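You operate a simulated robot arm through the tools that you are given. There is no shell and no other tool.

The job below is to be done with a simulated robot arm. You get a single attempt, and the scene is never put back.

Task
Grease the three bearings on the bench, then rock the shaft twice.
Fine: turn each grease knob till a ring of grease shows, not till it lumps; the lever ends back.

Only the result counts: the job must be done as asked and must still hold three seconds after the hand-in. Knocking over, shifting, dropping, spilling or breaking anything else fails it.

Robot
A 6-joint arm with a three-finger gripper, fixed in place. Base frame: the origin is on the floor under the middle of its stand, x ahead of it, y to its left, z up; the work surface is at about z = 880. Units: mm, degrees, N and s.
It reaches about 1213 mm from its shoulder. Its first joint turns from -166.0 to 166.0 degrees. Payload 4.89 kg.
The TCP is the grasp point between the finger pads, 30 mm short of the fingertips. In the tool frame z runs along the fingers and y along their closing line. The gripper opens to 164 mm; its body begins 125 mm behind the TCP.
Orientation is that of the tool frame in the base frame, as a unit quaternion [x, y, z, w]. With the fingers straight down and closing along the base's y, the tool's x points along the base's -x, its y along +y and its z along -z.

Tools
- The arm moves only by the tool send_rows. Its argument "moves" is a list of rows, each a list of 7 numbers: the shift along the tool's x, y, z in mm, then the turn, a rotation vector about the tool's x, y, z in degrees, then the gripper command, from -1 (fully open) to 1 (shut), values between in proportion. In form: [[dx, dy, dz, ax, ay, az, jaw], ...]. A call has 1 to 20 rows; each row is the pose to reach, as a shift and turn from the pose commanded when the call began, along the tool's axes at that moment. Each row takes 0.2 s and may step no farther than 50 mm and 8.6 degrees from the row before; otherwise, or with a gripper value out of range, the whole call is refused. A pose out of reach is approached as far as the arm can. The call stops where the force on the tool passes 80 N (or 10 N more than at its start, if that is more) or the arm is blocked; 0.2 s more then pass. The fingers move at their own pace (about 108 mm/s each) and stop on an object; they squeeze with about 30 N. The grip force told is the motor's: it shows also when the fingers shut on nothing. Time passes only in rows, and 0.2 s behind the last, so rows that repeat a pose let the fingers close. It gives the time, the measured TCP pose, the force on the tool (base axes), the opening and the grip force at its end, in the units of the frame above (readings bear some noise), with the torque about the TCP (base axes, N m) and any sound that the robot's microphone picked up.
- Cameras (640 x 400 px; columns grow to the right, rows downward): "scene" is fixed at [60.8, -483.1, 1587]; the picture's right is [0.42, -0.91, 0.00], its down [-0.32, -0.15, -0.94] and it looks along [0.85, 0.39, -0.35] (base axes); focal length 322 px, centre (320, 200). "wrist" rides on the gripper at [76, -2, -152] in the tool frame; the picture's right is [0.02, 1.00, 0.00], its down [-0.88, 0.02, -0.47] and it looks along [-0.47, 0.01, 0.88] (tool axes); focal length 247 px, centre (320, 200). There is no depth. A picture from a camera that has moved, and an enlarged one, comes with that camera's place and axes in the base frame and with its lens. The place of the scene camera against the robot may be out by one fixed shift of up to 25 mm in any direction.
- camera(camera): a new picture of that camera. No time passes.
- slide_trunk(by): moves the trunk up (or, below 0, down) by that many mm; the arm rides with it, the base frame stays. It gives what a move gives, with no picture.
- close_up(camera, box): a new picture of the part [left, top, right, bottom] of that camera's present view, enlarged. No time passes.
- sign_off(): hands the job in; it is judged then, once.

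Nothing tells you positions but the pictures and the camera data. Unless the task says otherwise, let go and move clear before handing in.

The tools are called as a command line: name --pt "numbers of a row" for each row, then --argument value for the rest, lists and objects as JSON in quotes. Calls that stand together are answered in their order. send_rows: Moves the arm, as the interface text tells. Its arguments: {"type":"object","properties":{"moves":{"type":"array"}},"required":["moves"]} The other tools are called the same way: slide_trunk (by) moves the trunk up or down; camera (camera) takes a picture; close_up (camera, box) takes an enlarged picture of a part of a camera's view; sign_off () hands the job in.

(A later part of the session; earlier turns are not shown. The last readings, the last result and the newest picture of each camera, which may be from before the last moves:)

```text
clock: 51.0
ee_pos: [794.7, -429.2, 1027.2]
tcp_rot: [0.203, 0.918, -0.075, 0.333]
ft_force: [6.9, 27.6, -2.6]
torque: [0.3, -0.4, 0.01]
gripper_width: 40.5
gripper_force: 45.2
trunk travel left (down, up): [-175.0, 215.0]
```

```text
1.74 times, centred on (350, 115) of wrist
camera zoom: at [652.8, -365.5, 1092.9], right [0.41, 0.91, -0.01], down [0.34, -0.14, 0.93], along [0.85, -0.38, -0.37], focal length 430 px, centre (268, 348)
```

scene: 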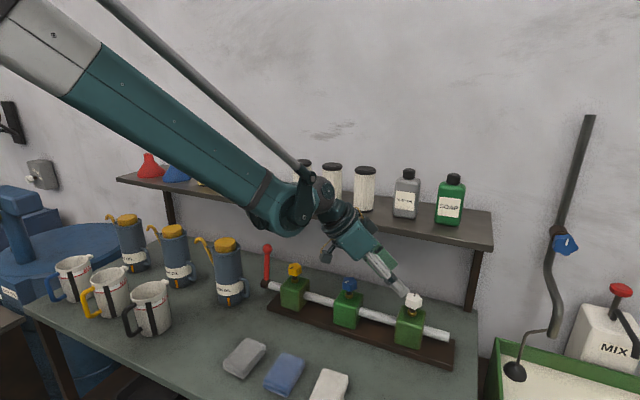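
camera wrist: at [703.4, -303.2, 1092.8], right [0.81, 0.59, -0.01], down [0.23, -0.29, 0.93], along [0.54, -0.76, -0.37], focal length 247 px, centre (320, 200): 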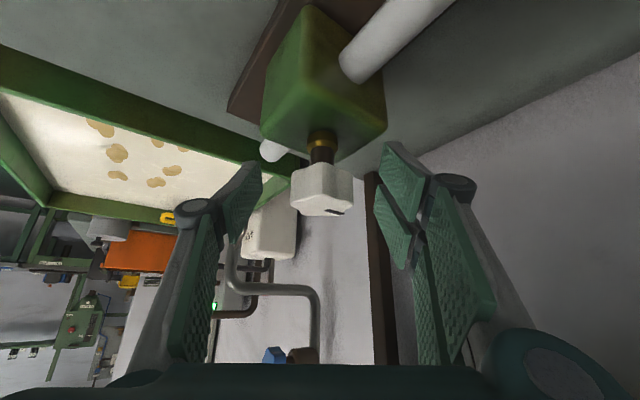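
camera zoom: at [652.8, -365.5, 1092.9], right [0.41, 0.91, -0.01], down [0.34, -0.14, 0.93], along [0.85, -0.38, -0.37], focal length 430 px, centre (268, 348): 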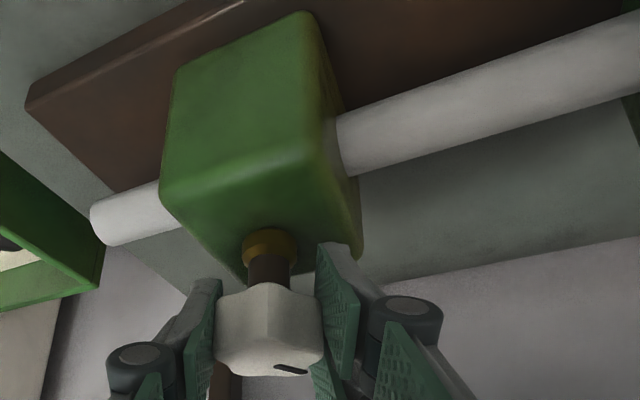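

send_rows --pt "0 0.8 0 -3.2 0 -3.83 1" --pt "0 1.6 0 -6.43 0 -7.66 1" --pt "0 1.6 0 -9.64 0 -11.49 1" --pt "0 1.6 0 -12.86 0 -15.32 1"

close_up --camera "wrist" --box '[220, 0, 480, 230]'

```text
clock: 52.0
ee_pos: [793.9, -430.2, 1027.0]
tcp_rot: [0.041, 0.939, -0.016, 0.342]
ft_force: [-5.9, 8.9, -9.0]
torque: [0.14, 0.12, 0.0]
gripper_width: 40.8
gripper_force: 45.2
trunk travel left (down, up): [-175.0, 215.0]
```

```text
1.74 times, centred on (350, 115) of wrist
camera zoom: at [639.4, -418.2, 1093.0], right [0.07, 1.0, -0.01], down [0.37, -0.01, 0.93], along [0.93, -0.07, -0.37], focal length 430 px, centre (268, 348)
```

zoom: 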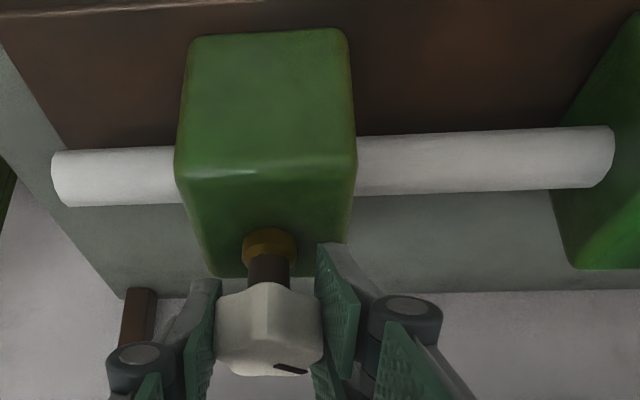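

The white knob is at about +50° and clean. I'll re-grip (swing back 55°) and turn another 15°.

send_rows --pt "0 0 0 0 0 0 -0.1" --pt "0 0 0 0 0 0 -0.1" --pt "0 0 0 4.42 0 5.27 -0.1" --pt "0 0 0 8.84 0 10.54 -0.1" --pt "0 0 0 13.26 0 15.81 -0.1" --pt "0 0 0 17.7 0 21.1 -0.1" --pt "0 0 0 22.1 0 26.35 -0.1" --pt "0 0 0 26.5 0 31.6 -0.1" --pt "0 0 0 30.9 0 36.9 -0.1" --pt "0 0 0 35.4 0 42.1 -0.1" --pt "0 0 0 35.4 0 42.1 0.3" --pt "0 0 0 35.4 0 42.1 1" --pt "0 0 0 35.4 0 42.1 1" --pt "0 0 0 32.15 0 38.3 1" --pt "0 0 0 28.9 0 34.5 1" --pt "0 0 0 25.7 0 30.6 1"

close_up --camera "wrist" --box '[220, 0, 480, 230]'

```text
clock: 55.4
ee_pos: [795.7, -429.2, 1027.9]
tcp_rot: [0.359, 0.868, -0.131, 0.317]
ft_force: [4.7, 0.1, 2.0]
torque: [0.28, 0.15, 0.02]
gripper_width: 39.6
gripper_force: 45.4
trunk travel left (down, up): [-175.0, 215.0]
```

```text
1.74 times, centred on (350, 115) of wrist
camera zoom: at [684.3, -319.2, 1093.1], right [0.69, 0.72, -0.01], down [0.28, -0.25, 0.93], along [0.66, -0.65, -0.37], focal length 430 px, centre (268, 348)
```

zoom: 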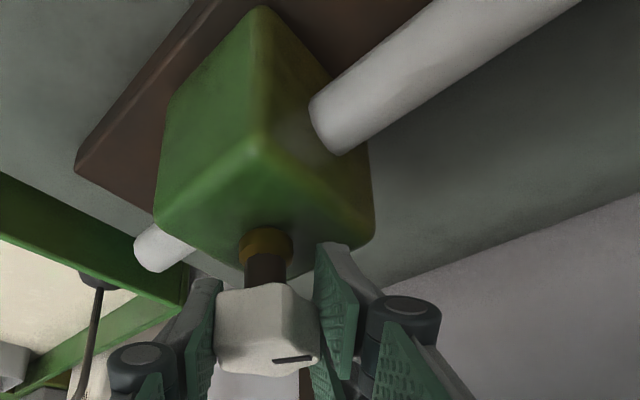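

send_rows --pt "0 0 0 -3.2 0 -3.83 1" --pt "0 0 0 -6.43 0 -7.66 1" --pt "0 0 0 -9.64 0 -11.49 1"

close_up --camera "wrist" --box '[220, 0, 480, 230]'

```text
clock: 56.2
ee_pos: [794.8, -427.7, 1026.7]
tcp_rot: [0.242, 0.908, -0.088, 0.33]
ft_force: [-2.4, -3.6, -3.3]
torque: [0.22, -0.09, 0.0]
gripper_width: 39.8
gripper_force: 44.6
trunk travel left (down, up): [-175.0, 215.0]
```

```text
1.74 times, centred on (350, 115) of wrist
camera zoom: at [659.5, -351.9, 1093.2], right [0.48, 0.87, -0.01], down [0.33, -0.17, 0.93], along [0.81, -0.45, -0.37], focal length 430 px, centre (268, 348)
```

zoom: 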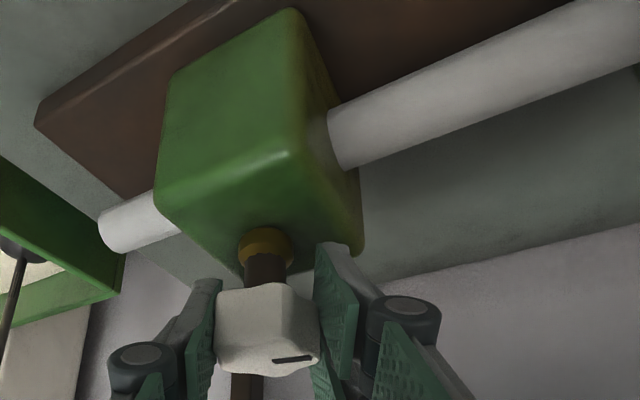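

The white knob is at about +80°, forces small, no ring. I'll continue.

send_rows --pt "0 0 0 -3.2 0 -3.83 1" --pt "0 0 0 -6.43 0 -7.66 1"

close_up --camera "wrist" --box '[220, 0, 480, 230]'

```text
clock: 56.8
ee_pos: [795.6, -427.9, 1028.2]
tcp_rot: [0.163, 0.925, -0.06, 0.337]
ft_force: [-3.3, -3.3, -3.1]
torque: [-0.03, 0.13, -0.01]
gripper_width: 40.0
gripper_force: 45.4
trunk travel left (down, up): [-175.0, 215.0]
```

```text
1.74 times, centred on (350, 115) of wrist
camera zoom: at [648.1, -376.8, 1093.4], right [0.33, 0.95, -0.01], down [0.36, -0.11, 0.93], along [0.88, -0.31, -0.37], focal length 430 px, centre (268, 348)
```

zoom: 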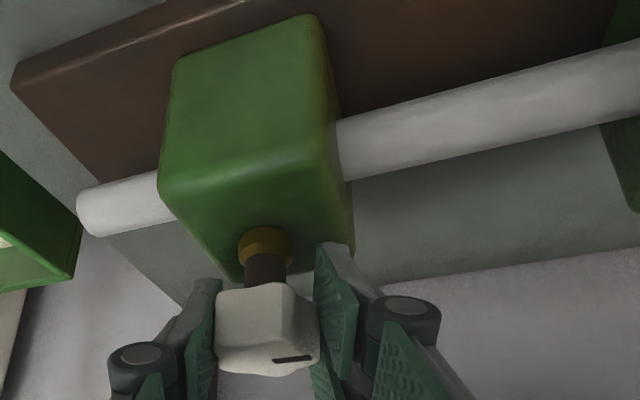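

send_rows --pt "0 0 0 -3.2 0 -3.83 1" --pt "0 0 0 -6.43 0 -7.66 1"

close_up --camera "wrist" --box '[220, 0, 480, 230]'

```text
clock: 57.4
ee_pos: [794.4, -428.9, 1027.6]
tcp_rot: [0.081, 0.936, -0.029, 0.34]
ft_force: [-9.1, -0.1, -14.4]
torque: [0.07, 0.27, 0.0]
gripper_width: 39.7
gripper_force: 44.9
trunk travel left (down, up): [-175.0, 215.0]
```

```text
1.74 times, centred on (350, 115) of wrist
camera zoom: at [641.2, -403.3, 1093.5], right [0.16, 0.99, -0.01], down [0.37, -0.04, 0.93], along [0.92, -0.15, -0.37], focal length 430 px, centre (268, 348)
```

zoom: 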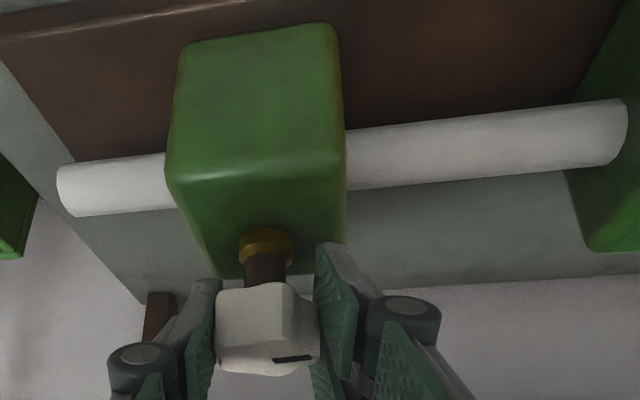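

The white knob is at about +100°, no ring. I'll re-grip (swing back 50°) and turn 5°.

send_rows --pt "0 0 0 0 0 0 -0.1" --pt "0 0 0 0 0 0 -0.1" --pt "0 0 0 4.59 0 5.47 -0.1" --pt "0 0 0 9.18 0 10.94 -0.1" --pt "0 0 0 13.78 0 16.4 -0.1" --pt "0 0 0 18.37 0 21.9 -0.1" --pt "0 0 0 22.96 0 27.35 -0.1" --pt "0 0 0 27.55 0 32.8 -0.1" --pt "0 0 0 32.15 0 38.3 -0.1" --pt "0 0 0 32.15 0 38.3 0.3" --pt "0 0 0 32.15 0 38.3 1" --pt "0 0 0 32.15 0 38.3 1" --pt "0 0 0 28.9 0 34.5 1"

close_up --camera "wrist" --box '[220, 0, 480, 230]'

```text
clock: 60.2
ee_pos: [794.7, -428.8, 1028.5]
tcp_rot: [0.433, 0.834, -0.157, 0.304]
ft_force: [-6.2, 2.8, -5.8]
torque: [0.5, -0.16, 0.02]
gripper_width: 40.7
gripper_force: 45.3
trunk travel left (down, up): [-175.0, 215.0]
```

```text
1.74 times, centred on (350, 115) of wrist
camera zoom: at [704.2, -302.3, 1093.0], right [0.81, 0.59, -0.01], down [0.23, -0.29, 0.93], along [0.54, -0.75, -0.37], focal length 430 px, centre (268, 348)
```

zoom: 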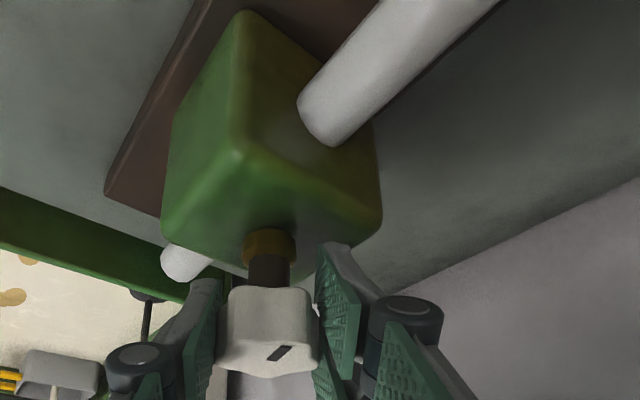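

The white knob is at about +105°. I'll continue in 10° steps with the exit in clear view.

send_rows --pt "0 0 0 -3.2 0 -3.83 1" --pt "0 0 0 -6.43 0 -7.66 1"

close_up --camera "wrist" --box '[220, 0, 480, 230]'

```text
clock: 60.8
ee_pos: [794.8, -429.3, 1027.3]
tcp_rot: [0.359, 0.869, -0.13, 0.316]
ft_force: [-5.5, 2.9, -12.2]
torque: [0.38, 0.37, 0.03]
gripper_width: 41.0
gripper_force: 45.2
trunk travel left (down, up): [-175.0, 215.0]
```

```text
1.74 times, centred on (350, 115) of wrist
camera zoom: at [683.5, -320.2, 1093.2], right [0.69, 0.72, -0.01], down [0.28, -0.25, 0.93], along [0.66, -0.65, -0.37], focal length 430 px, centre (268, 348)
```

zoom: 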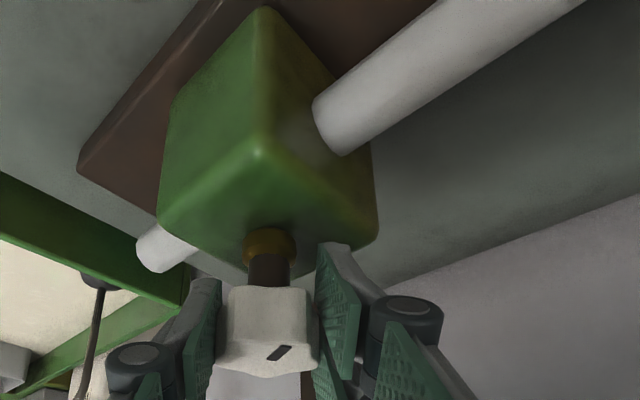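

send_rows --pt "0 0 0 -3.2 0 -3.83 1" --pt "0 0 0 -6.43 0 -7.66 1"

close_up --camera "wrist" --box '[220, 0, 480, 230]'

```text
clock: 61.4
ee_pos: [794.5, -428.9, 1027.4]
tcp_rot: [0.282, 0.896, -0.103, 0.326]
ft_force: [-15.3, -4.7, -9.9]
torque: [0.3, 0.43, -0.02]
gripper_width: 41.1
gripper_force: 44.8
trunk travel left (down, up): [-175.0, 215.0]
```

```text
1.74 times, centred on (350, 115) of wrist
camera zoom: at [666.1, -341.4, 1093.2], right [0.56, 0.83, -0.01], down [0.31, -0.2, 0.93], along [0.77, -0.52, -0.37], focal length 430 px, centre (268, 348)
```

zoom: 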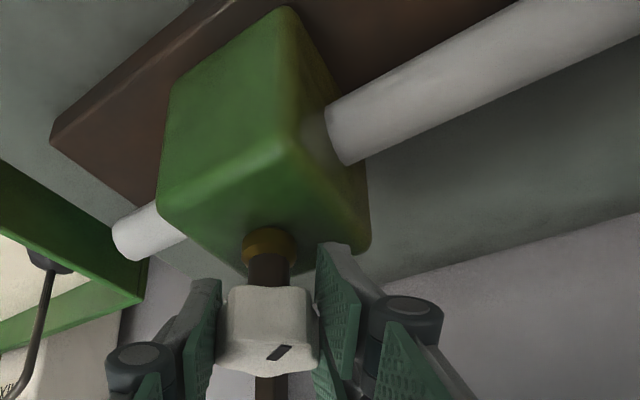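

The white knob is at about +125°, still dry. Next 10°.

send_rows --pt "0 0 0 -3.2 0 -3.83 1" --pt "0 0 0 -6.43 0 -7.66 1"

close_up --camera "wrist" --box '[220, 0, 480, 230]'

```text
clock: 62.0
ee_pos: [795.3, -430.2, 1027.5]
tcp_rot: [0.204, 0.917, -0.075, 0.335]
ft_force: [-8.9, -19.0, -5.0]
torque: [0.06, 0.5, 0.01]
gripper_width: 40.8
gripper_force: 44.7
trunk travel left (down, up): [-175.0, 215.0]
```

```text
1.74 times, centred on (350, 115) of wrist
camera zoom: at [652.7, -365.2, 1093.1], right [0.41, 0.91, -0.01], down [0.34, -0.14, 0.93], along [0.85, -0.38, -0.37], focal length 430 px, centre (268, 348)
```

zoom: 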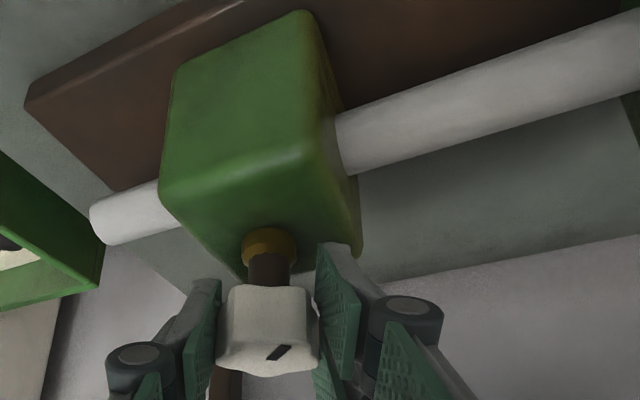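

The white knob is at about +135°. Next 10°, still watching.

send_rows --pt "0 -0.5 0 -3.2 0 -3.83 1" --pt "0 -1 0 -6.43 0 -7.66 1"

close_up --camera "wrist" --box '[220, 0, 480, 230]'

```text
clock: 62.6
ee_pos: [793.6, -430.5, 1028.1]
tcp_rot: [0.121, 0.932, -0.043, 0.34]
ft_force: [-4.5, -8.3, -1.5]
torque: [0.22, 0.45, 0.02]
gripper_width: 40.8
gripper_force: 45.1
trunk travel left (down, up): [-175.0, 215.0]
```

```text
1.74 times, centred on (350, 115) of wrist
camera zoom: at [643.6, -391.4, 1093.2], right [0.24, 0.97, -0.01], down [0.36, -0.08, 0.93], along [0.9, -0.23, -0.37], focal length 430 px, centre (268, 348)
```

zoom: 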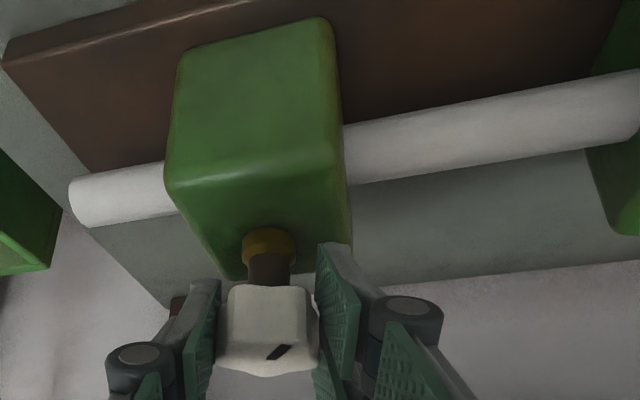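

The white knob is at about +145°, no ring. I'll re-grip (swing back 45°) and turn 5°, as with the blue one.

send_rows --pt "0 0 0 0 0 0 -0.1" --pt "0 0 0 0 0 0 -0.1" --pt "0 0 0 4.82 0 5.75 -0.1" --pt "0 0 0 9.64 0 11.5 -0.1" --pt "0 0 0 14.46 0 17.2 -0.1" --pt "0 0 0 19.3 0 23 -0.1" --pt "0 0 0 24.1 0 28.7 -0.1" --pt "0 0 0 28.9 0 34.5 -0.1" --pt "0 0 0 28.9 0 34.5 0.3" --pt "0 0 0 28.9 0 34.5 1" --pt "0 0 0 28.9 0 34.5 1" --pt "0 0 0 25.7 0 30.6 1"

close_up --camera "wrist" --box '[220, 0, 480, 230]'

```text
clock: 65.2
ee_pos: [793.7, -430.2, 1027.7]
tcp_rot: [0.434, 0.834, -0.158, 0.303]
ft_force: [-8.7, -4.1, -7.4]
torque: [0.37, 0.04, -0.01]
gripper_width: 40.3
gripper_force: 45.0
trunk travel left (down, up): [-175.0, 215.0]
```

```text
1.74 times, centred on (350, 115) of wrist
camera zoom: at [703.5, -302.4, 1092.9], right [0.81, 0.59, -0.01], down [0.23, -0.29, 0.93], along [0.54, -0.75, -0.37], focal length 430 px, centre (268, 348)
```

zoom: 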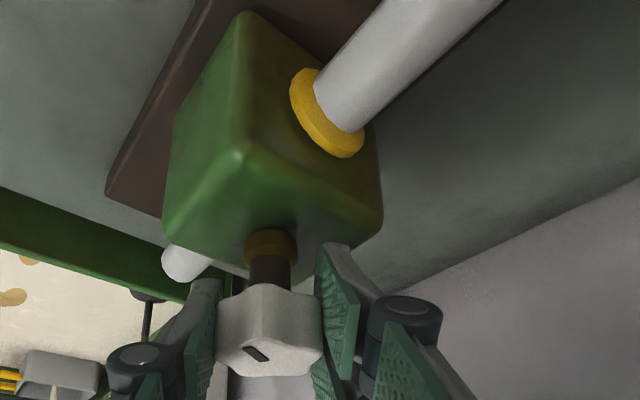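

A clean ring now shows on the white bearing too, at about 150°. I'll release and confirm before backing off.

send_rows --pt "0 0 0 0 0 0 -0.1" --pt "0 0 0 0 0 0 -0.1" --pt "0 0 0 0 0 0 -0.1"

close_up --camera "wrist" --box '[220, 0, 480, 230]'

```text
clock: 66.0
ee_pos: [794.0, -430.2, 1027.0]
tcp_rot: [0.434, 0.833, -0.158, 0.304]
ft_force: [-0.2, 0.6, 0.6]
torque: [-0.03, -0.04, 0.0]
gripper_width: 90.1
gripper_force: 0.0
trunk travel left (down, up): [-175.0, 215.0]
```

```text
1.74 times, centred on (350, 115) of wrist
camera zoom: at [703.9, -302.1, 1093.1], right [0.81, 0.59, -0.01], down [0.23, -0.29, 0.93], along [0.54, -0.75, -0.37], focal length 430 px, centre (268, 348)
```

zoom: 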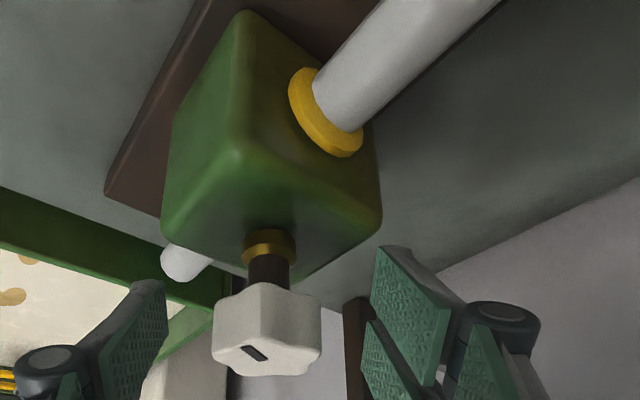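

All three rings are in place. I'll retreat and travel high to a viewing point in front of the lever.

send_rows --pt "0 0 -27.5 0 0 0 -0.1" --pt "0 0 -55 0 0 0 -0.1" --pt "0 0 -82.5 0 0 0 -0.1" --pt "0 0 -110 0 0 0 -0.1" --pt "17.1 12 -136 -4.82 0 -5.75 -0.1" --pt "34.2 24 -162 -9.64 0 -11.5 -0.1" --pt "51.4 36 -188 -14.46 0 -17.2 -0.1" --pt "68.5 48 -214 -19.3 0 -23 -0.1" --pt "85.6 60 -240 -24.1 0 -28.7 -0.1" --pt "102.7 72 -266 -28.9 0 -34.5 -0.1" --pt "119.8 84 -292 -33.7 0 -40.2 -0.1" --pt "137 96 -318 -38.6 0 -46 -0.1" --pt "154 108 -344 -43.4 0 -51.7 -0.1" --pt "171.2 119.9 -369.9 -48.2 0 -57.45 -0.1"

camera --camera "wrist"

camera --camera "scene"

```text
clock: 69.0
ee_pos: [682.3, -55.7, 1199.5]
tcp_rot: [-0.165, 0.925, 0.06, 0.336]
ft_force: [0.2, 0.1, 0.4]
torque: [0.05, 0.01, 0.04]
gripper_width: 89.9
gripper_force: 0.0
trunk travel left (down, up): [-175.0, 215.0]
```

```text
taken
camera wrist: at [536.6, -112.2, 1266.0], right [-0.36, 0.93, -0.01], down [0.34, 0.15, 0.93], along [0.87, 0.33, -0.37], focal length 247 px, centre (320, 200)
```

wrist: 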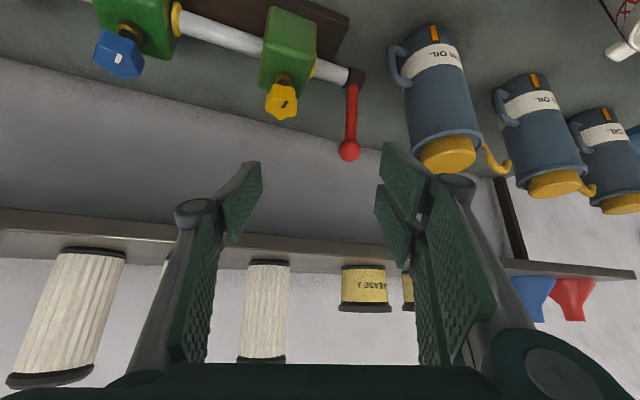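

```text
taken
```

scene: 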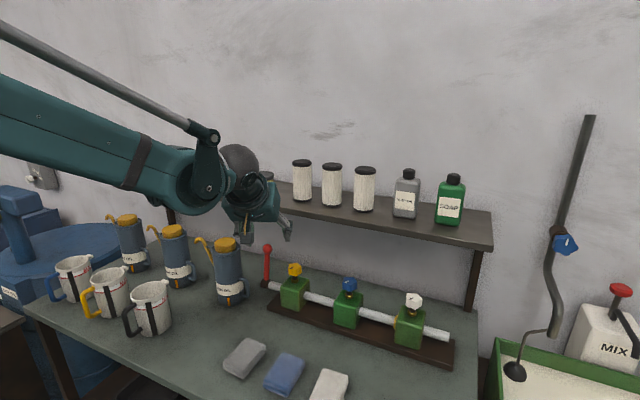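

I get a good view of the lever: ball at about (816, 39, 1060), hub near (792, 40, 946), leaning about 12° toward the wall. The oil jug is at about (742, 160) with its handle reaching y≈71 below z≈985. I'll go to a stand-off on the ball with a narrower opening.

send_rows --pt "-7.8 10.7 27.6 0 0 0 0.22" --pt "-15.7 21.4 55.3 0 0 0 0.22" --pt "-23.5 32.1 83 0 0 0 0.22" --pt "-31.4 42.8 110.6 0 0 0 0.22"

camera --camera "wrist"

close_up --camera "scene" --box '[200, 200, 340, 320]'

```text
clock: 70.0
ee_pos: [756.6, 13.9, 1137.4]
tcp_rot: [-0.163, 0.925, 0.059, 0.337]
ft_force: [-1.0, -0.2, 0.9]
torque: [0.04, -0.07, -0.01]
gripper_width: 63.9
gripper_force: 0.1
trunk travel left (down, up): [-175.0, 215.0]
```

```text
taken
camera wrist: at [611.2, -40.5, 1203.6], right [-0.36, 0.93, -0.01], down [0.34, 0.15, 0.93], along [0.87, 0.33, -0.37], focal length 247 px, centre (320, 200)
```

wrist: 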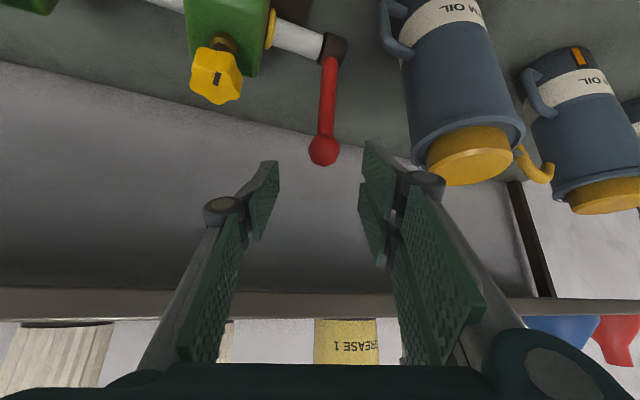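

```text
3.33 times, centred on (270, 260) of scene
camera zoom: at [60.8, -483.1, 1587.0], right [0.42, -0.91, 0.0], down [-0.32, -0.15, -0.94], along [0.85, 0.39, -0.35], focal length 1072 px, centre (487, 0)
```

zoom: 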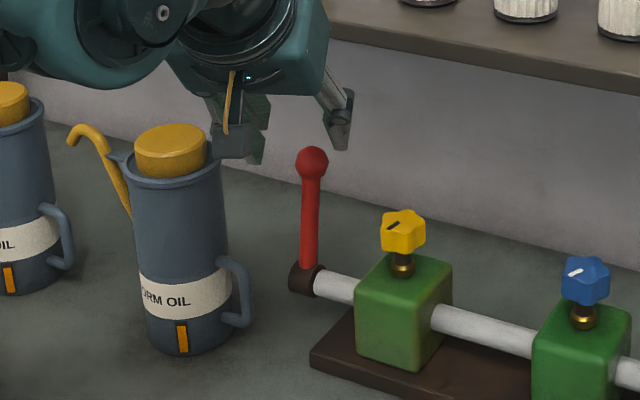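

The ball is nearly on the approach line. I'll go in most of the way and check.

send_rows --pt "0.2 0.7 20 0 0 0 0.22" --pt "0.4 1.4 40 0 0 0 0.22" --pt "0.6 2.2 60 0 0 0 0.22"

camera --camera "wrist"

close_up --camera "scene" --box '[200, 200, 340, 320]'

```text
clock: 70.8
ee_pos: [790.2, 25.8, 1091.6]
tcp_rot: [-0.163, 0.925, 0.059, 0.337]
ft_force: [-0.3, -0.5, 0.6]
torque: [-0.01, -0.11, -0.02]
gripper_width: 64.2
gripper_force: 0.1
trunk travel left (down, up): [-175.0, 215.0]
```

```text
taken
camera wrist: at [644.4, -28.6, 1157.5], right [-0.36, 0.93, -0.01], down [0.34, 0.14, 0.93], along [0.87, 0.33, -0.37], focal length 247 px, centre (320, 200)
```

wrist: 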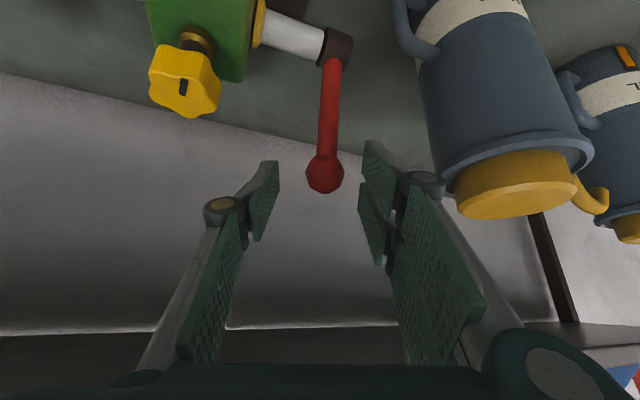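

```text
3.33 times, centred on (270, 260) of scene
camera zoom: at [60.8, -483.1, 1587.0], right [0.42, -0.91, 0.0], down [-0.32, -0.15, -0.94], along [0.85, 0.39, -0.35], focal length 1072 px, centre (487, 0)
```

zoom: 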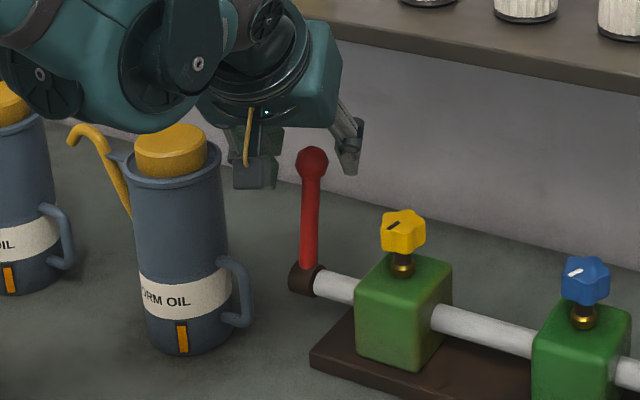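

The ball refines to about (820, 42, 1056). I'll make the final advance and check before closing.

send_rows --pt "-1 1.3 13.3 0 0 0 0.22" --pt "-2 2.6 26.6 0 0 0 0.22" --pt "-3 3.8 40 0 0 0 0.22"

camera --camera "wrist"

close_up --camera "scene" --box '[200, 200, 340, 320]'

```text
clock: 71.6
ee_pos: [815.8, 42.1, 1061.2]
tcp_rot: [-0.163, 0.925, 0.059, 0.337]
ft_force: [-0.9, -0.3, 0.1]
torque: [-0.01, -0.04, 0.0]
gripper_width: 63.9
gripper_force: 0.0
trunk travel left (down, up): [-175.0, 215.0]
```

```text
taken
camera wrist: at [669.2, -13.8, 1127.1], right [-0.36, 0.93, -0.01], down [0.34, 0.14, 0.93], along [0.87, 0.33, -0.37], focal length 247 px, centre (320, 200)
```

wrist: 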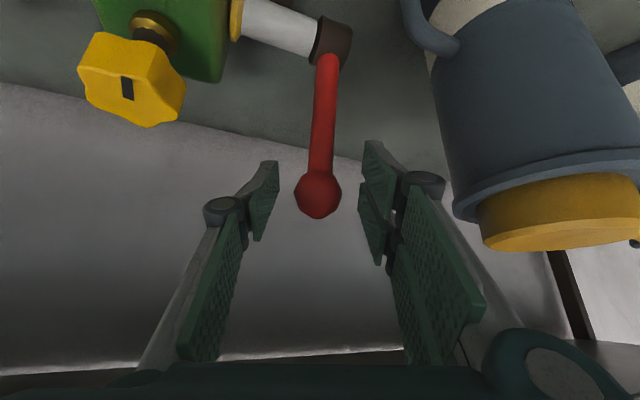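

```text
3.33 times, centred on (270, 260) of scene
camera zoom: at [60.8, -483.1, 1587.0], right [0.42, -0.91, 0.0], down [-0.32, -0.15, -0.94], along [0.85, 0.39, -0.35], focal length 1072 px, centre (487, 0)
```

zoom: 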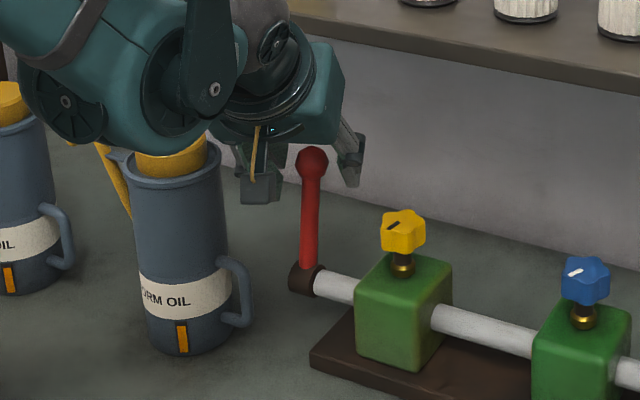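

The ball sits between the pads and there is clear space to the jug. I'll close on it.

send_rows --pt "-2 -1 0 0 0 0 0.5" --pt "-2 -1 0 0 0 0 1" --pt "-2 -1 0 0 0 0 1" --pt "-2 -1 0 0 0 0 1"

camera --camera "wrist"

```text
clock: 72.6
ee_pos: [818.3, 41.1, 1062.6]
tcp_rot: [-0.164, 0.925, 0.06, 0.336]
ft_force: [-2.0, -9.9, -1.1]
torque: [-0.28, 0.25, 0.07]
gripper_width: 31.4
gripper_force: 44.9
trunk travel left (down, up): [-175.0, 215.0]
```

```text
taken
camera wrist: at [672.3, -14.2, 1128.9], right [-0.36, 0.93, -0.01], down [0.34, 0.15, 0.93], along [0.87, 0.33, -0.37], focal length 247 px, centre (320, 200)
```

wrist: 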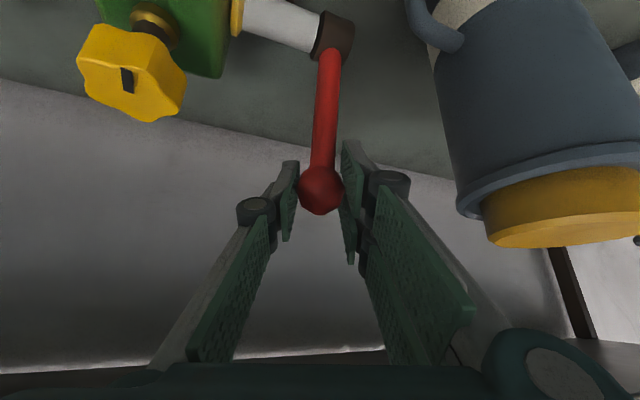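

I have the ball gripped at 31 mm. I'll try a small pull toward the robot along the arc about the shaft, watching the force.

send_rows --pt "2.9 1.7 -3.7 0 0 0 1" --pt "5.8 3.4 -7.4 0 0 0 1" --pt "9 5.1 -10.9 0 0 0 1" --pt "12.3 6.8 -14.3 0 0 0 1"

camera --camera "wrist"

close_up --camera "scene" --box '[200, 200, 340, 320]'

```text
clock: 73.6
ee_pos: [797.2, 40.8, 1066.2]
tcp_rot: [-0.163, 0.926, 0.059, 0.336]
ft_force: [9.4, -10.6, -3.2]
torque: [0.47, -1.14, 0.05]
gripper_width: 31.2
gripper_force: 44.6
trunk travel left (down, up): [-175.0, 215.0]
```

```text
taken
camera wrist: at [652.5, -14.7, 1131.1], right [-0.36, 0.93, -0.01], down [0.34, 0.14, 0.93], along [0.87, 0.33, -0.37], focal length 247 px, centre (320, 200)
```

wrist: 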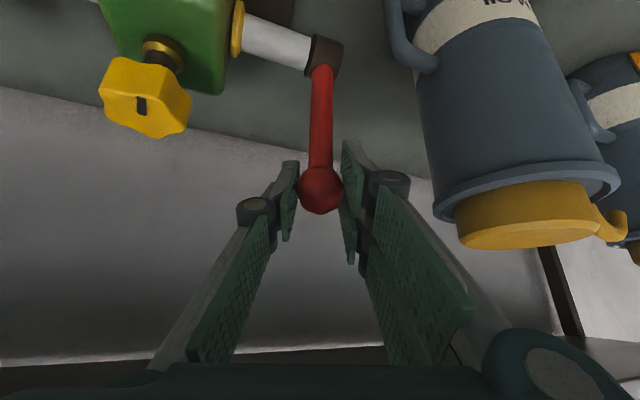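

```text
3.33 times, centred on (270, 260) of scene
camera zoom: at [60.8, -483.1, 1587.0], right [0.42, -0.91, 0.0], down [-0.32, -0.15, -0.94], along [0.85, 0.39, -0.35], focal length 1072 px, centre (487, 0)
```

zoom: 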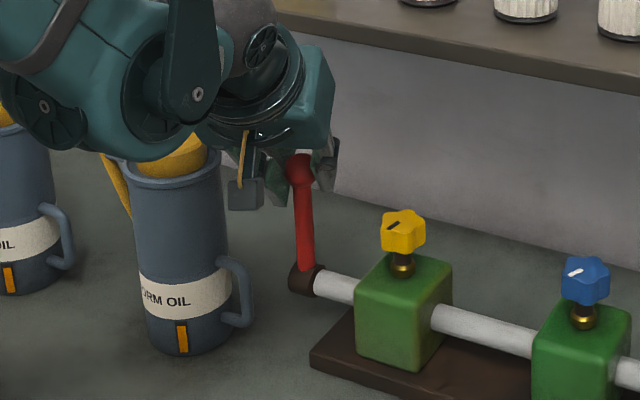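

The lever swings toward the robot easily. I'll carry on along the arc to about 40° from where it started, watching for a stop.

send_rows --pt "7.2 3.5 -6.2 0 0 0 1" --pt "14.9 6.9 -11.7 0 0 0 1" --pt "23 10.3 -16.5 0 0 0 1" --pt "31.5 13.6 -20.5 0 0 0 1" --pt "40.4 16.8 -23.7 0 0 0 1" --pt "49.7 20 -26.2 0 0 0 1"

camera --camera "wrist"

close_up --camera "scene" --box '[200, 200, 340, 320]'

```text
clock: 75.0
ee_pos: [740.0, 39.3, 1052.0]
tcp_rot: [-0.163, 0.925, 0.059, 0.337]
ft_force: [6.5, -24.6, 8.1]
torque: [0.57, -1.15, 0.06]
gripper_width: 31.2
gripper_force: 44.8
trunk travel left (down, up): [-175.0, 215.0]
```

```text
taken
camera wrist: at [593.7, -15.9, 1118.5], right [-0.36, 0.93, -0.01], down [0.34, 0.14, 0.93], along [0.87, 0.33, -0.37], focal length 247 px, centre (320, 200)
```

wrist: 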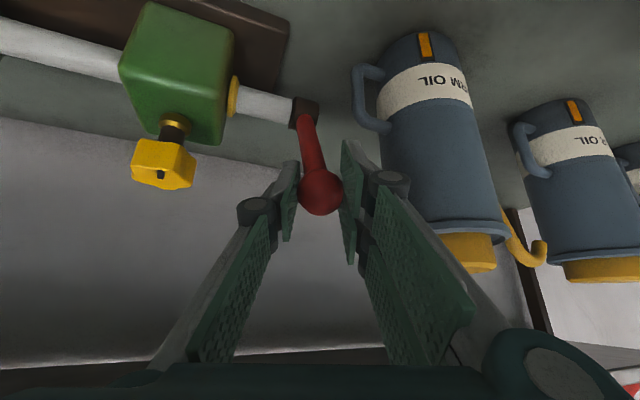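

```text
3.33 times, centred on (270, 260) of scene
camera zoom: at [60.8, -483.1, 1587.0], right [0.42, -0.91, 0.0], down [-0.32, -0.15, -0.94], along [0.85, 0.39, -0.35], focal length 1072 px, centre (487, 0)
```

zoom: 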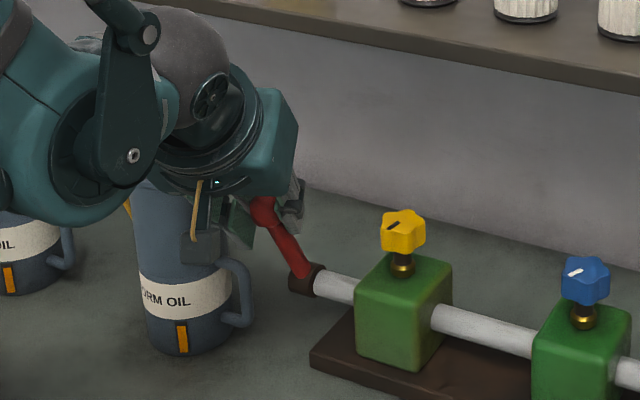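

The lever is now about 27° past upright on the robot side, with no stop felt. I'll go a bit further to feel for the end.

send_rows --pt "4.7 1 -0.8 0 0 0 1" --pt "9.4 2 -1.5 0 0 0 1" --pt "14.2 3.4 -1.9 0 0 0 1" --pt "19 4.8 -2.2 0 0 0 1"

camera --camera "wrist"

close_up --camera "scene" --box '[200, 200, 340, 320]'

```text
clock: 76.0
ee_pos: [722.7, 39.6, 1042.5]
tcp_rot: [-0.163, 0.925, 0.059, 0.337]
ft_force: [11.7, -14.0, 1.8]
torque: [0.65, -1.15, 0.16]
gripper_width: 30.1
gripper_force: 44.6
trunk travel left (down, up): [-175.0, 215.0]
```

```text
taken
camera wrist: at [577.2, -15.9, 1107.6], right [-0.36, 0.93, -0.01], down [0.34, 0.14, 0.93], along [0.87, 0.33, -0.37], focal length 247 px, centre (320, 200)
```

wrist: 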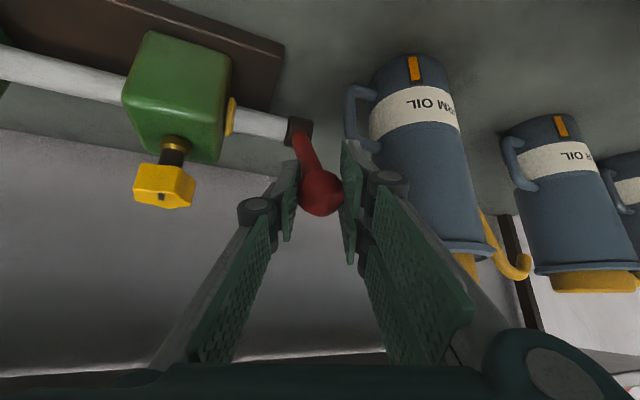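

```text
3.33 times, centred on (270, 260) of scene
camera zoom: at [60.8, -483.1, 1587.0], right [0.42, -0.91, 0.0], down [-0.32, -0.15, -0.94], along [0.85, 0.39, -0.35], focal length 1072 px, centre (487, 0)
```

zoom: 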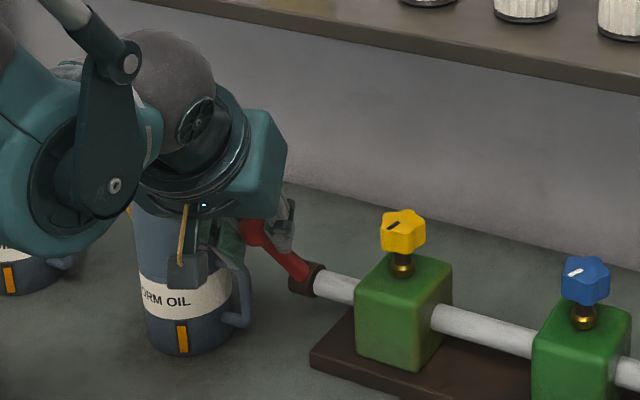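

send_rows --pt "4.8 1.4 0 0 0 0 1" --pt "9.7 2.7 0.1 0 0 0 1" --pt "14.5 4 0.5 0 0 0 1" --pt "19.4 5.2 1 0 0 0 1"

camera --camera "wrist"

close_up --camera "scene" --box '[200, 200, 340, 320]'

```text
clock: 77.0
ee_pos: [706.8, 37.5, 1030.3]
tcp_rot: [-0.164, 0.925, 0.06, 0.337]
ft_force: [14.2, -25.4, 3.8]
torque: [-0.32, -1.56, -0.43]
gripper_width: 30.4
gripper_force: 45.4
trunk travel left (down, up): [-175.0, 215.0]
```

```text
taken
camera wrist: at [561.4, -16.0, 1095.2], right [-0.36, 0.93, -0.01], down [0.34, 0.14, 0.93], along [0.87, 0.33, -0.37], focal length 247 px, centre (320, 200)
```

wrist: 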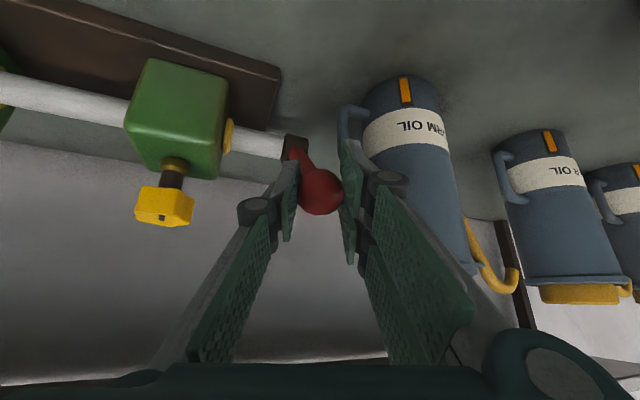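

```text
3.33 times, centred on (270, 260) of scene
camera zoom: at [60.8, -483.1, 1587.0], right [0.42, -0.91, 0.0], down [-0.32, -0.15, -0.94], along [0.85, 0.39, -0.35], focal length 1072 px, centre (487, 0)
```

zoom: 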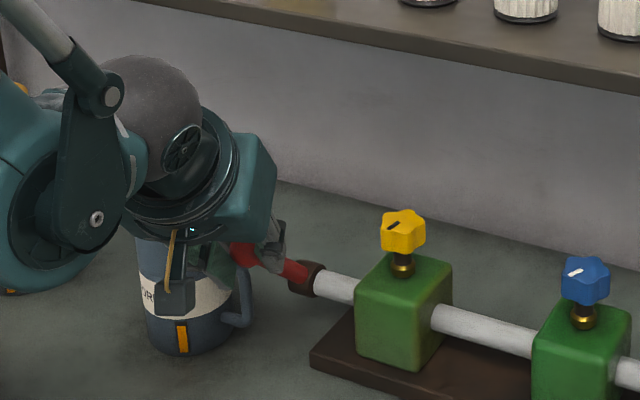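

The lever has swung about 60° with modest force and no hard stop. I won't go farther because the finger is getting near the jug handle. Now I'll swing it back along the same arc to where it started.

send_rows --pt "-9.8 -2.5 -1 0 0 0 1" --pt "-19.4 -5.2 -1.1 0 0 0 1" --pt "-29 -8 -0.3 0 0 0 1" --pt "-38.4 -11 1.2 0 0 0 1" --pt "-47.7 -14.1 3.6 0 0 0 1" --pt "-56.6 -17.4 6.9 0 0 0 1" --pt "-65.2 -20.7 10.8 0 0 0 1" --pt "-73.3 -24.1 15.6 0 0 0 1" --pt "-80.9 -27.5 21.1 0 0 0 1" --pt "-88.1 -31 27.3 0 0 0 1" --pt "-94.6 -34.4 34.2 0 0 0 1" --pt "-100.4 -37.7 41.6 0 0 0 1"

camera --camera "wrist"

close_up --camera "scene" --box '[200, 200, 340, 320]'

```text
clock: 79.6
ee_pos: [817.9, 42.1, 1062.4]
tcp_rot: [-0.164, 0.925, 0.06, 0.337]
ft_force: [-6.6, 29.4, 4.1]
torque: [-0.18, 0.78, -0.24]
gripper_width: 31.6
gripper_force: 45.0
trunk travel left (down, up): [-175.0, 215.0]
```

```text
taken
camera wrist: at [672.3, -12.5, 1128.5], right [-0.36, 0.93, -0.02], down [0.34, 0.15, 0.93], along [0.87, 0.33, -0.37], focal length 247 px, centre (320, 200)
```

wrist: 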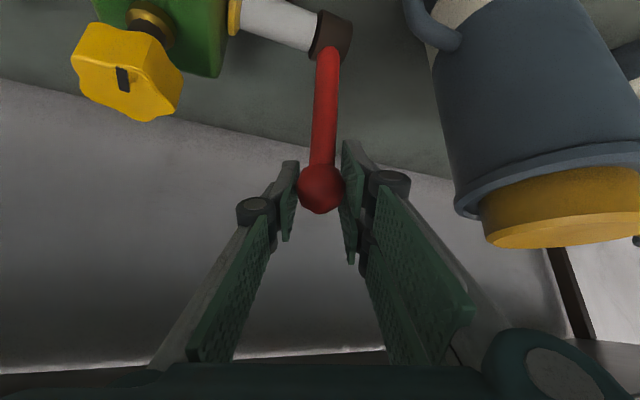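

```text
3.33 times, centred on (270, 260) of scene
camera zoom: at [60.8, -483.1, 1587.0], right [0.42, -0.91, 0.0], down [-0.32, -0.15, -0.94], along [0.85, 0.39, -0.35], focal length 1072 px, centre (487, 0)
```

zoom: 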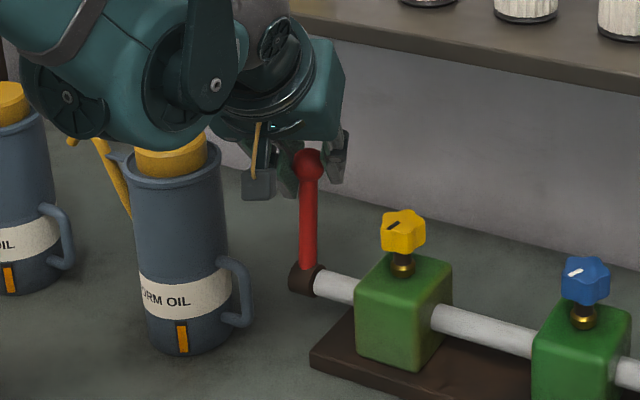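

The lever is back to within a few degrees of its start. I'll nudge it a touch further back to feel whether home is a stop, easing the side load.

send_rows --pt "-2.2 -0.6 2.9 0 0 0 1" --pt "-4.3 -1.2 5.8 0 0 0 1" --pt "-4.3 -1.2 5.8 0 0 0 1"

close_up --camera "scene" --box '[200, 200, 340, 320]'

```text
clock: 80.4
ee_pos: [823.6, 43.9, 1061.5]
tcp_rot: [-0.163, 0.926, 0.059, 0.337]
ft_force: [-17.9, 21.3, 13.9]
torque: [-0.35, 1.02, -0.16]
gripper_width: 31.5
gripper_force: 45.2
trunk travel left (down, up): [-175.0, 215.0]
```

```text
3.33 times, centred on (270, 260) of scene
camera zoom: at [60.8, -483.1, 1587.0], right [0.42, -0.91, 0.0], down [-0.32, -0.15, -0.94], along [0.85, 0.39, -0.35], focal length 1072 px, centre (487, 0)
```

zoom: 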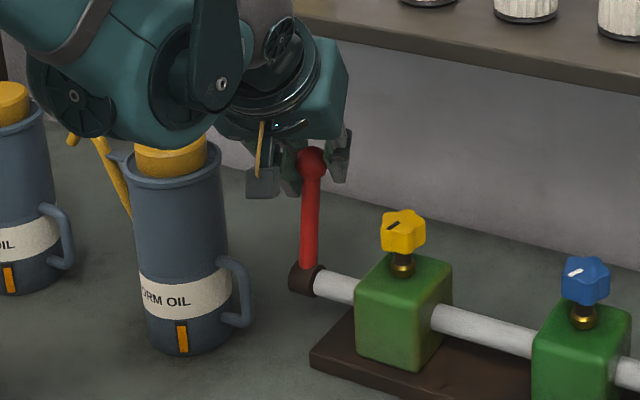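

The ball is back exactly at its original spot in the picture. Now the second rock: out along the arc again.

send_rows --pt "5.8 3.4 -7.4 0 0 0 1" --pt "12.3 6.8 -14.3 0 0 0 1" --pt "19.5 10.2 -20.4 0 0 0 1" --pt "27.2 13.6 -25.9 0 0 0 1" --pt "35.3 17 -30.8 0 0 0 1" --pt "43.9 20.3 -34.7 0 0 0 1" --pt "52.8 23.6 -38 0 0 0 1" --pt "62 26.7 -40.4 0 0 0 1" --pt "71.4 29.7 -41.9 0 0 0 1" --pt "81 32.6 -42.6 0 0 0 1" --pt "90.7 35.2 -42.5 0 0 0 1" --pt "96.5 36.8 -42.1 0 0 0 1"

camera --camera "wrist"

close_up --camera "scene" --box '[200, 200, 340, 320]'

```text
clock: 83.0
ee_pos: [715.5, 40.2, 1030.3]
tcp_rot: [-0.163, 0.925, 0.06, 0.338]
ft_force: [6.8, -10.0, 17.5]
torque: [-0.92, -1.93, -0.61]
gripper_width: 31.0
gripper_force: 45.2
trunk travel left (down, up): [-175.0, 215.0]
```

```text
taken
camera wrist: at [571.4, -15.1, 1095.6], right [-0.36, 0.93, -0.01], down [0.34, 0.15, 0.93], along [0.87, 0.33, -0.37], focal length 247 px, centre (320, 200)
```

wrist: 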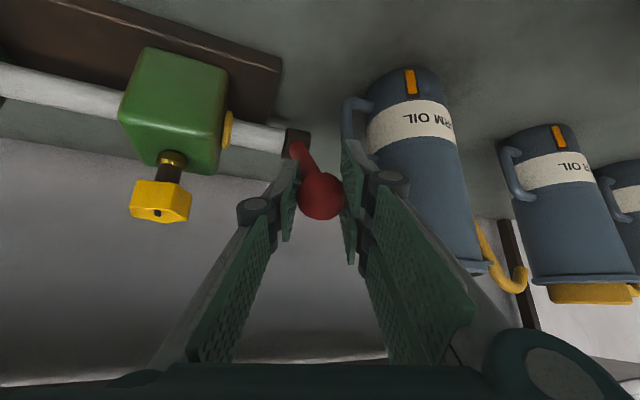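

```text
3.33 times, centred on (270, 260) of scene
camera zoom: at [60.8, -483.1, 1587.0], right [0.42, -0.91, 0.0], down [-0.32, -0.15, -0.94], along [0.85, 0.39, -0.35], focal length 1072 px, centre (487, 0)
```

zoom: 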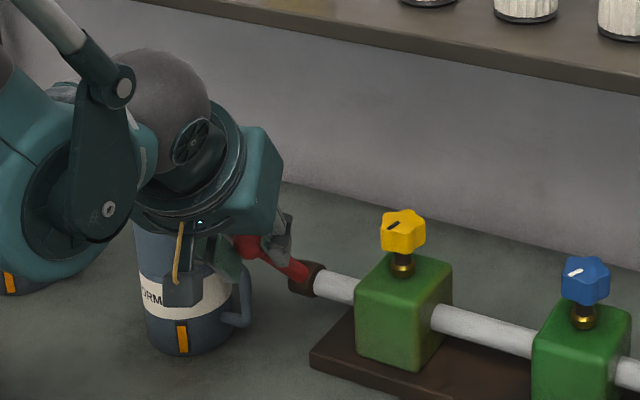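

The second outward swing reached about the same angle, and the jug hasn't moved. Now I'll bring the lever back home.

send_rows --pt "-5.8 -1.6 -0.4 0 0 0 1" --pt "-15.5 -4.2 -0.5 0 0 0 1" --pt "-25.1 -7.1 0.2 0 0 0 1" --pt "-34.5 -10.1 1.7 0 0 0 1" --pt "-43.7 -13.2 4.1 0 0 0 1" --pt "-52.6 -16.5 7.4 0 0 0 1" --pt "-61.2 -19.8 11.3 0 0 0 1" --pt "-69.3 -23.2 16.2 0 0 0 1" --pt "-77 -26.6 21.7 0 0 0 1" --pt "-84.2 -30 27.8 0 0 0 1" --pt "-90.7 -33.4 34.7 0 0 0 1" --pt "-96.5 -36.8 42.1 0 0 0 1" --pt "-98.1 -37.8 44.4 0 0 0 1"

camera --camera "wrist"

close_up --camera "scene" --box '[200, 200, 340, 320]'

```text
clock: 85.8
ee_pos: [824.4, 43.2, 1061.1]
tcp_rot: [-0.165, 0.925, 0.06, 0.336]
ft_force: [-31.9, 20.5, 11.4]
torque: [-0.22, 0.87, -0.15]
gripper_width: 31.5
gripper_force: 44.9
trunk travel left (down, up): [-175.0, 215.0]
```

```text
taken
camera wrist: at [679.9, -12.0, 1126.7], right [-0.36, 0.93, -0.01], down [0.34, 0.15, 0.93], along [0.87, 0.33, -0.37], focal length 247 px, centre (320, 200)
```

wrist: 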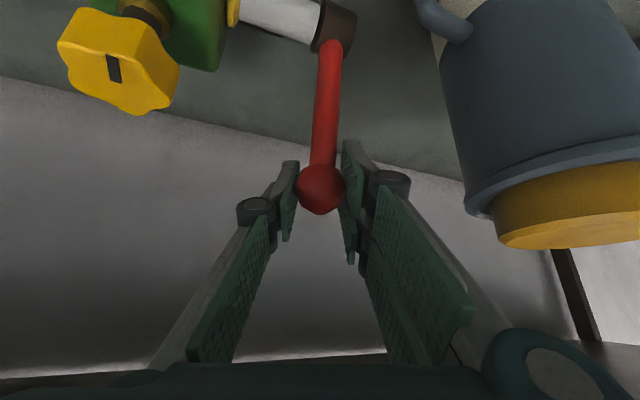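

```text
3.33 times, centred on (270, 260) of scene
camera zoom: at [60.8, -483.1, 1587.0], right [0.42, -0.91, 0.0], down [-0.32, -0.15, -0.94], along [0.85, 0.39, -0.35], focal length 1072 px, centre (487, 0)
```

zoom: 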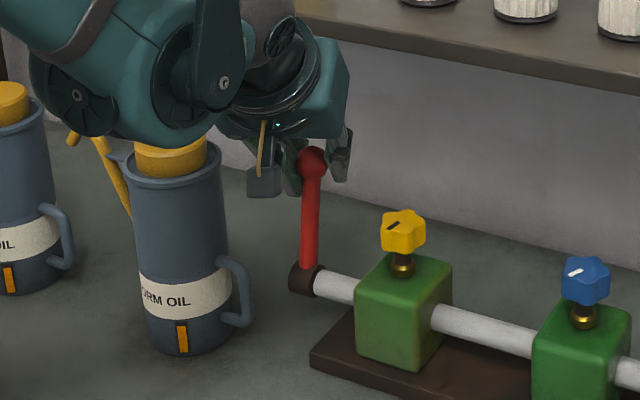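

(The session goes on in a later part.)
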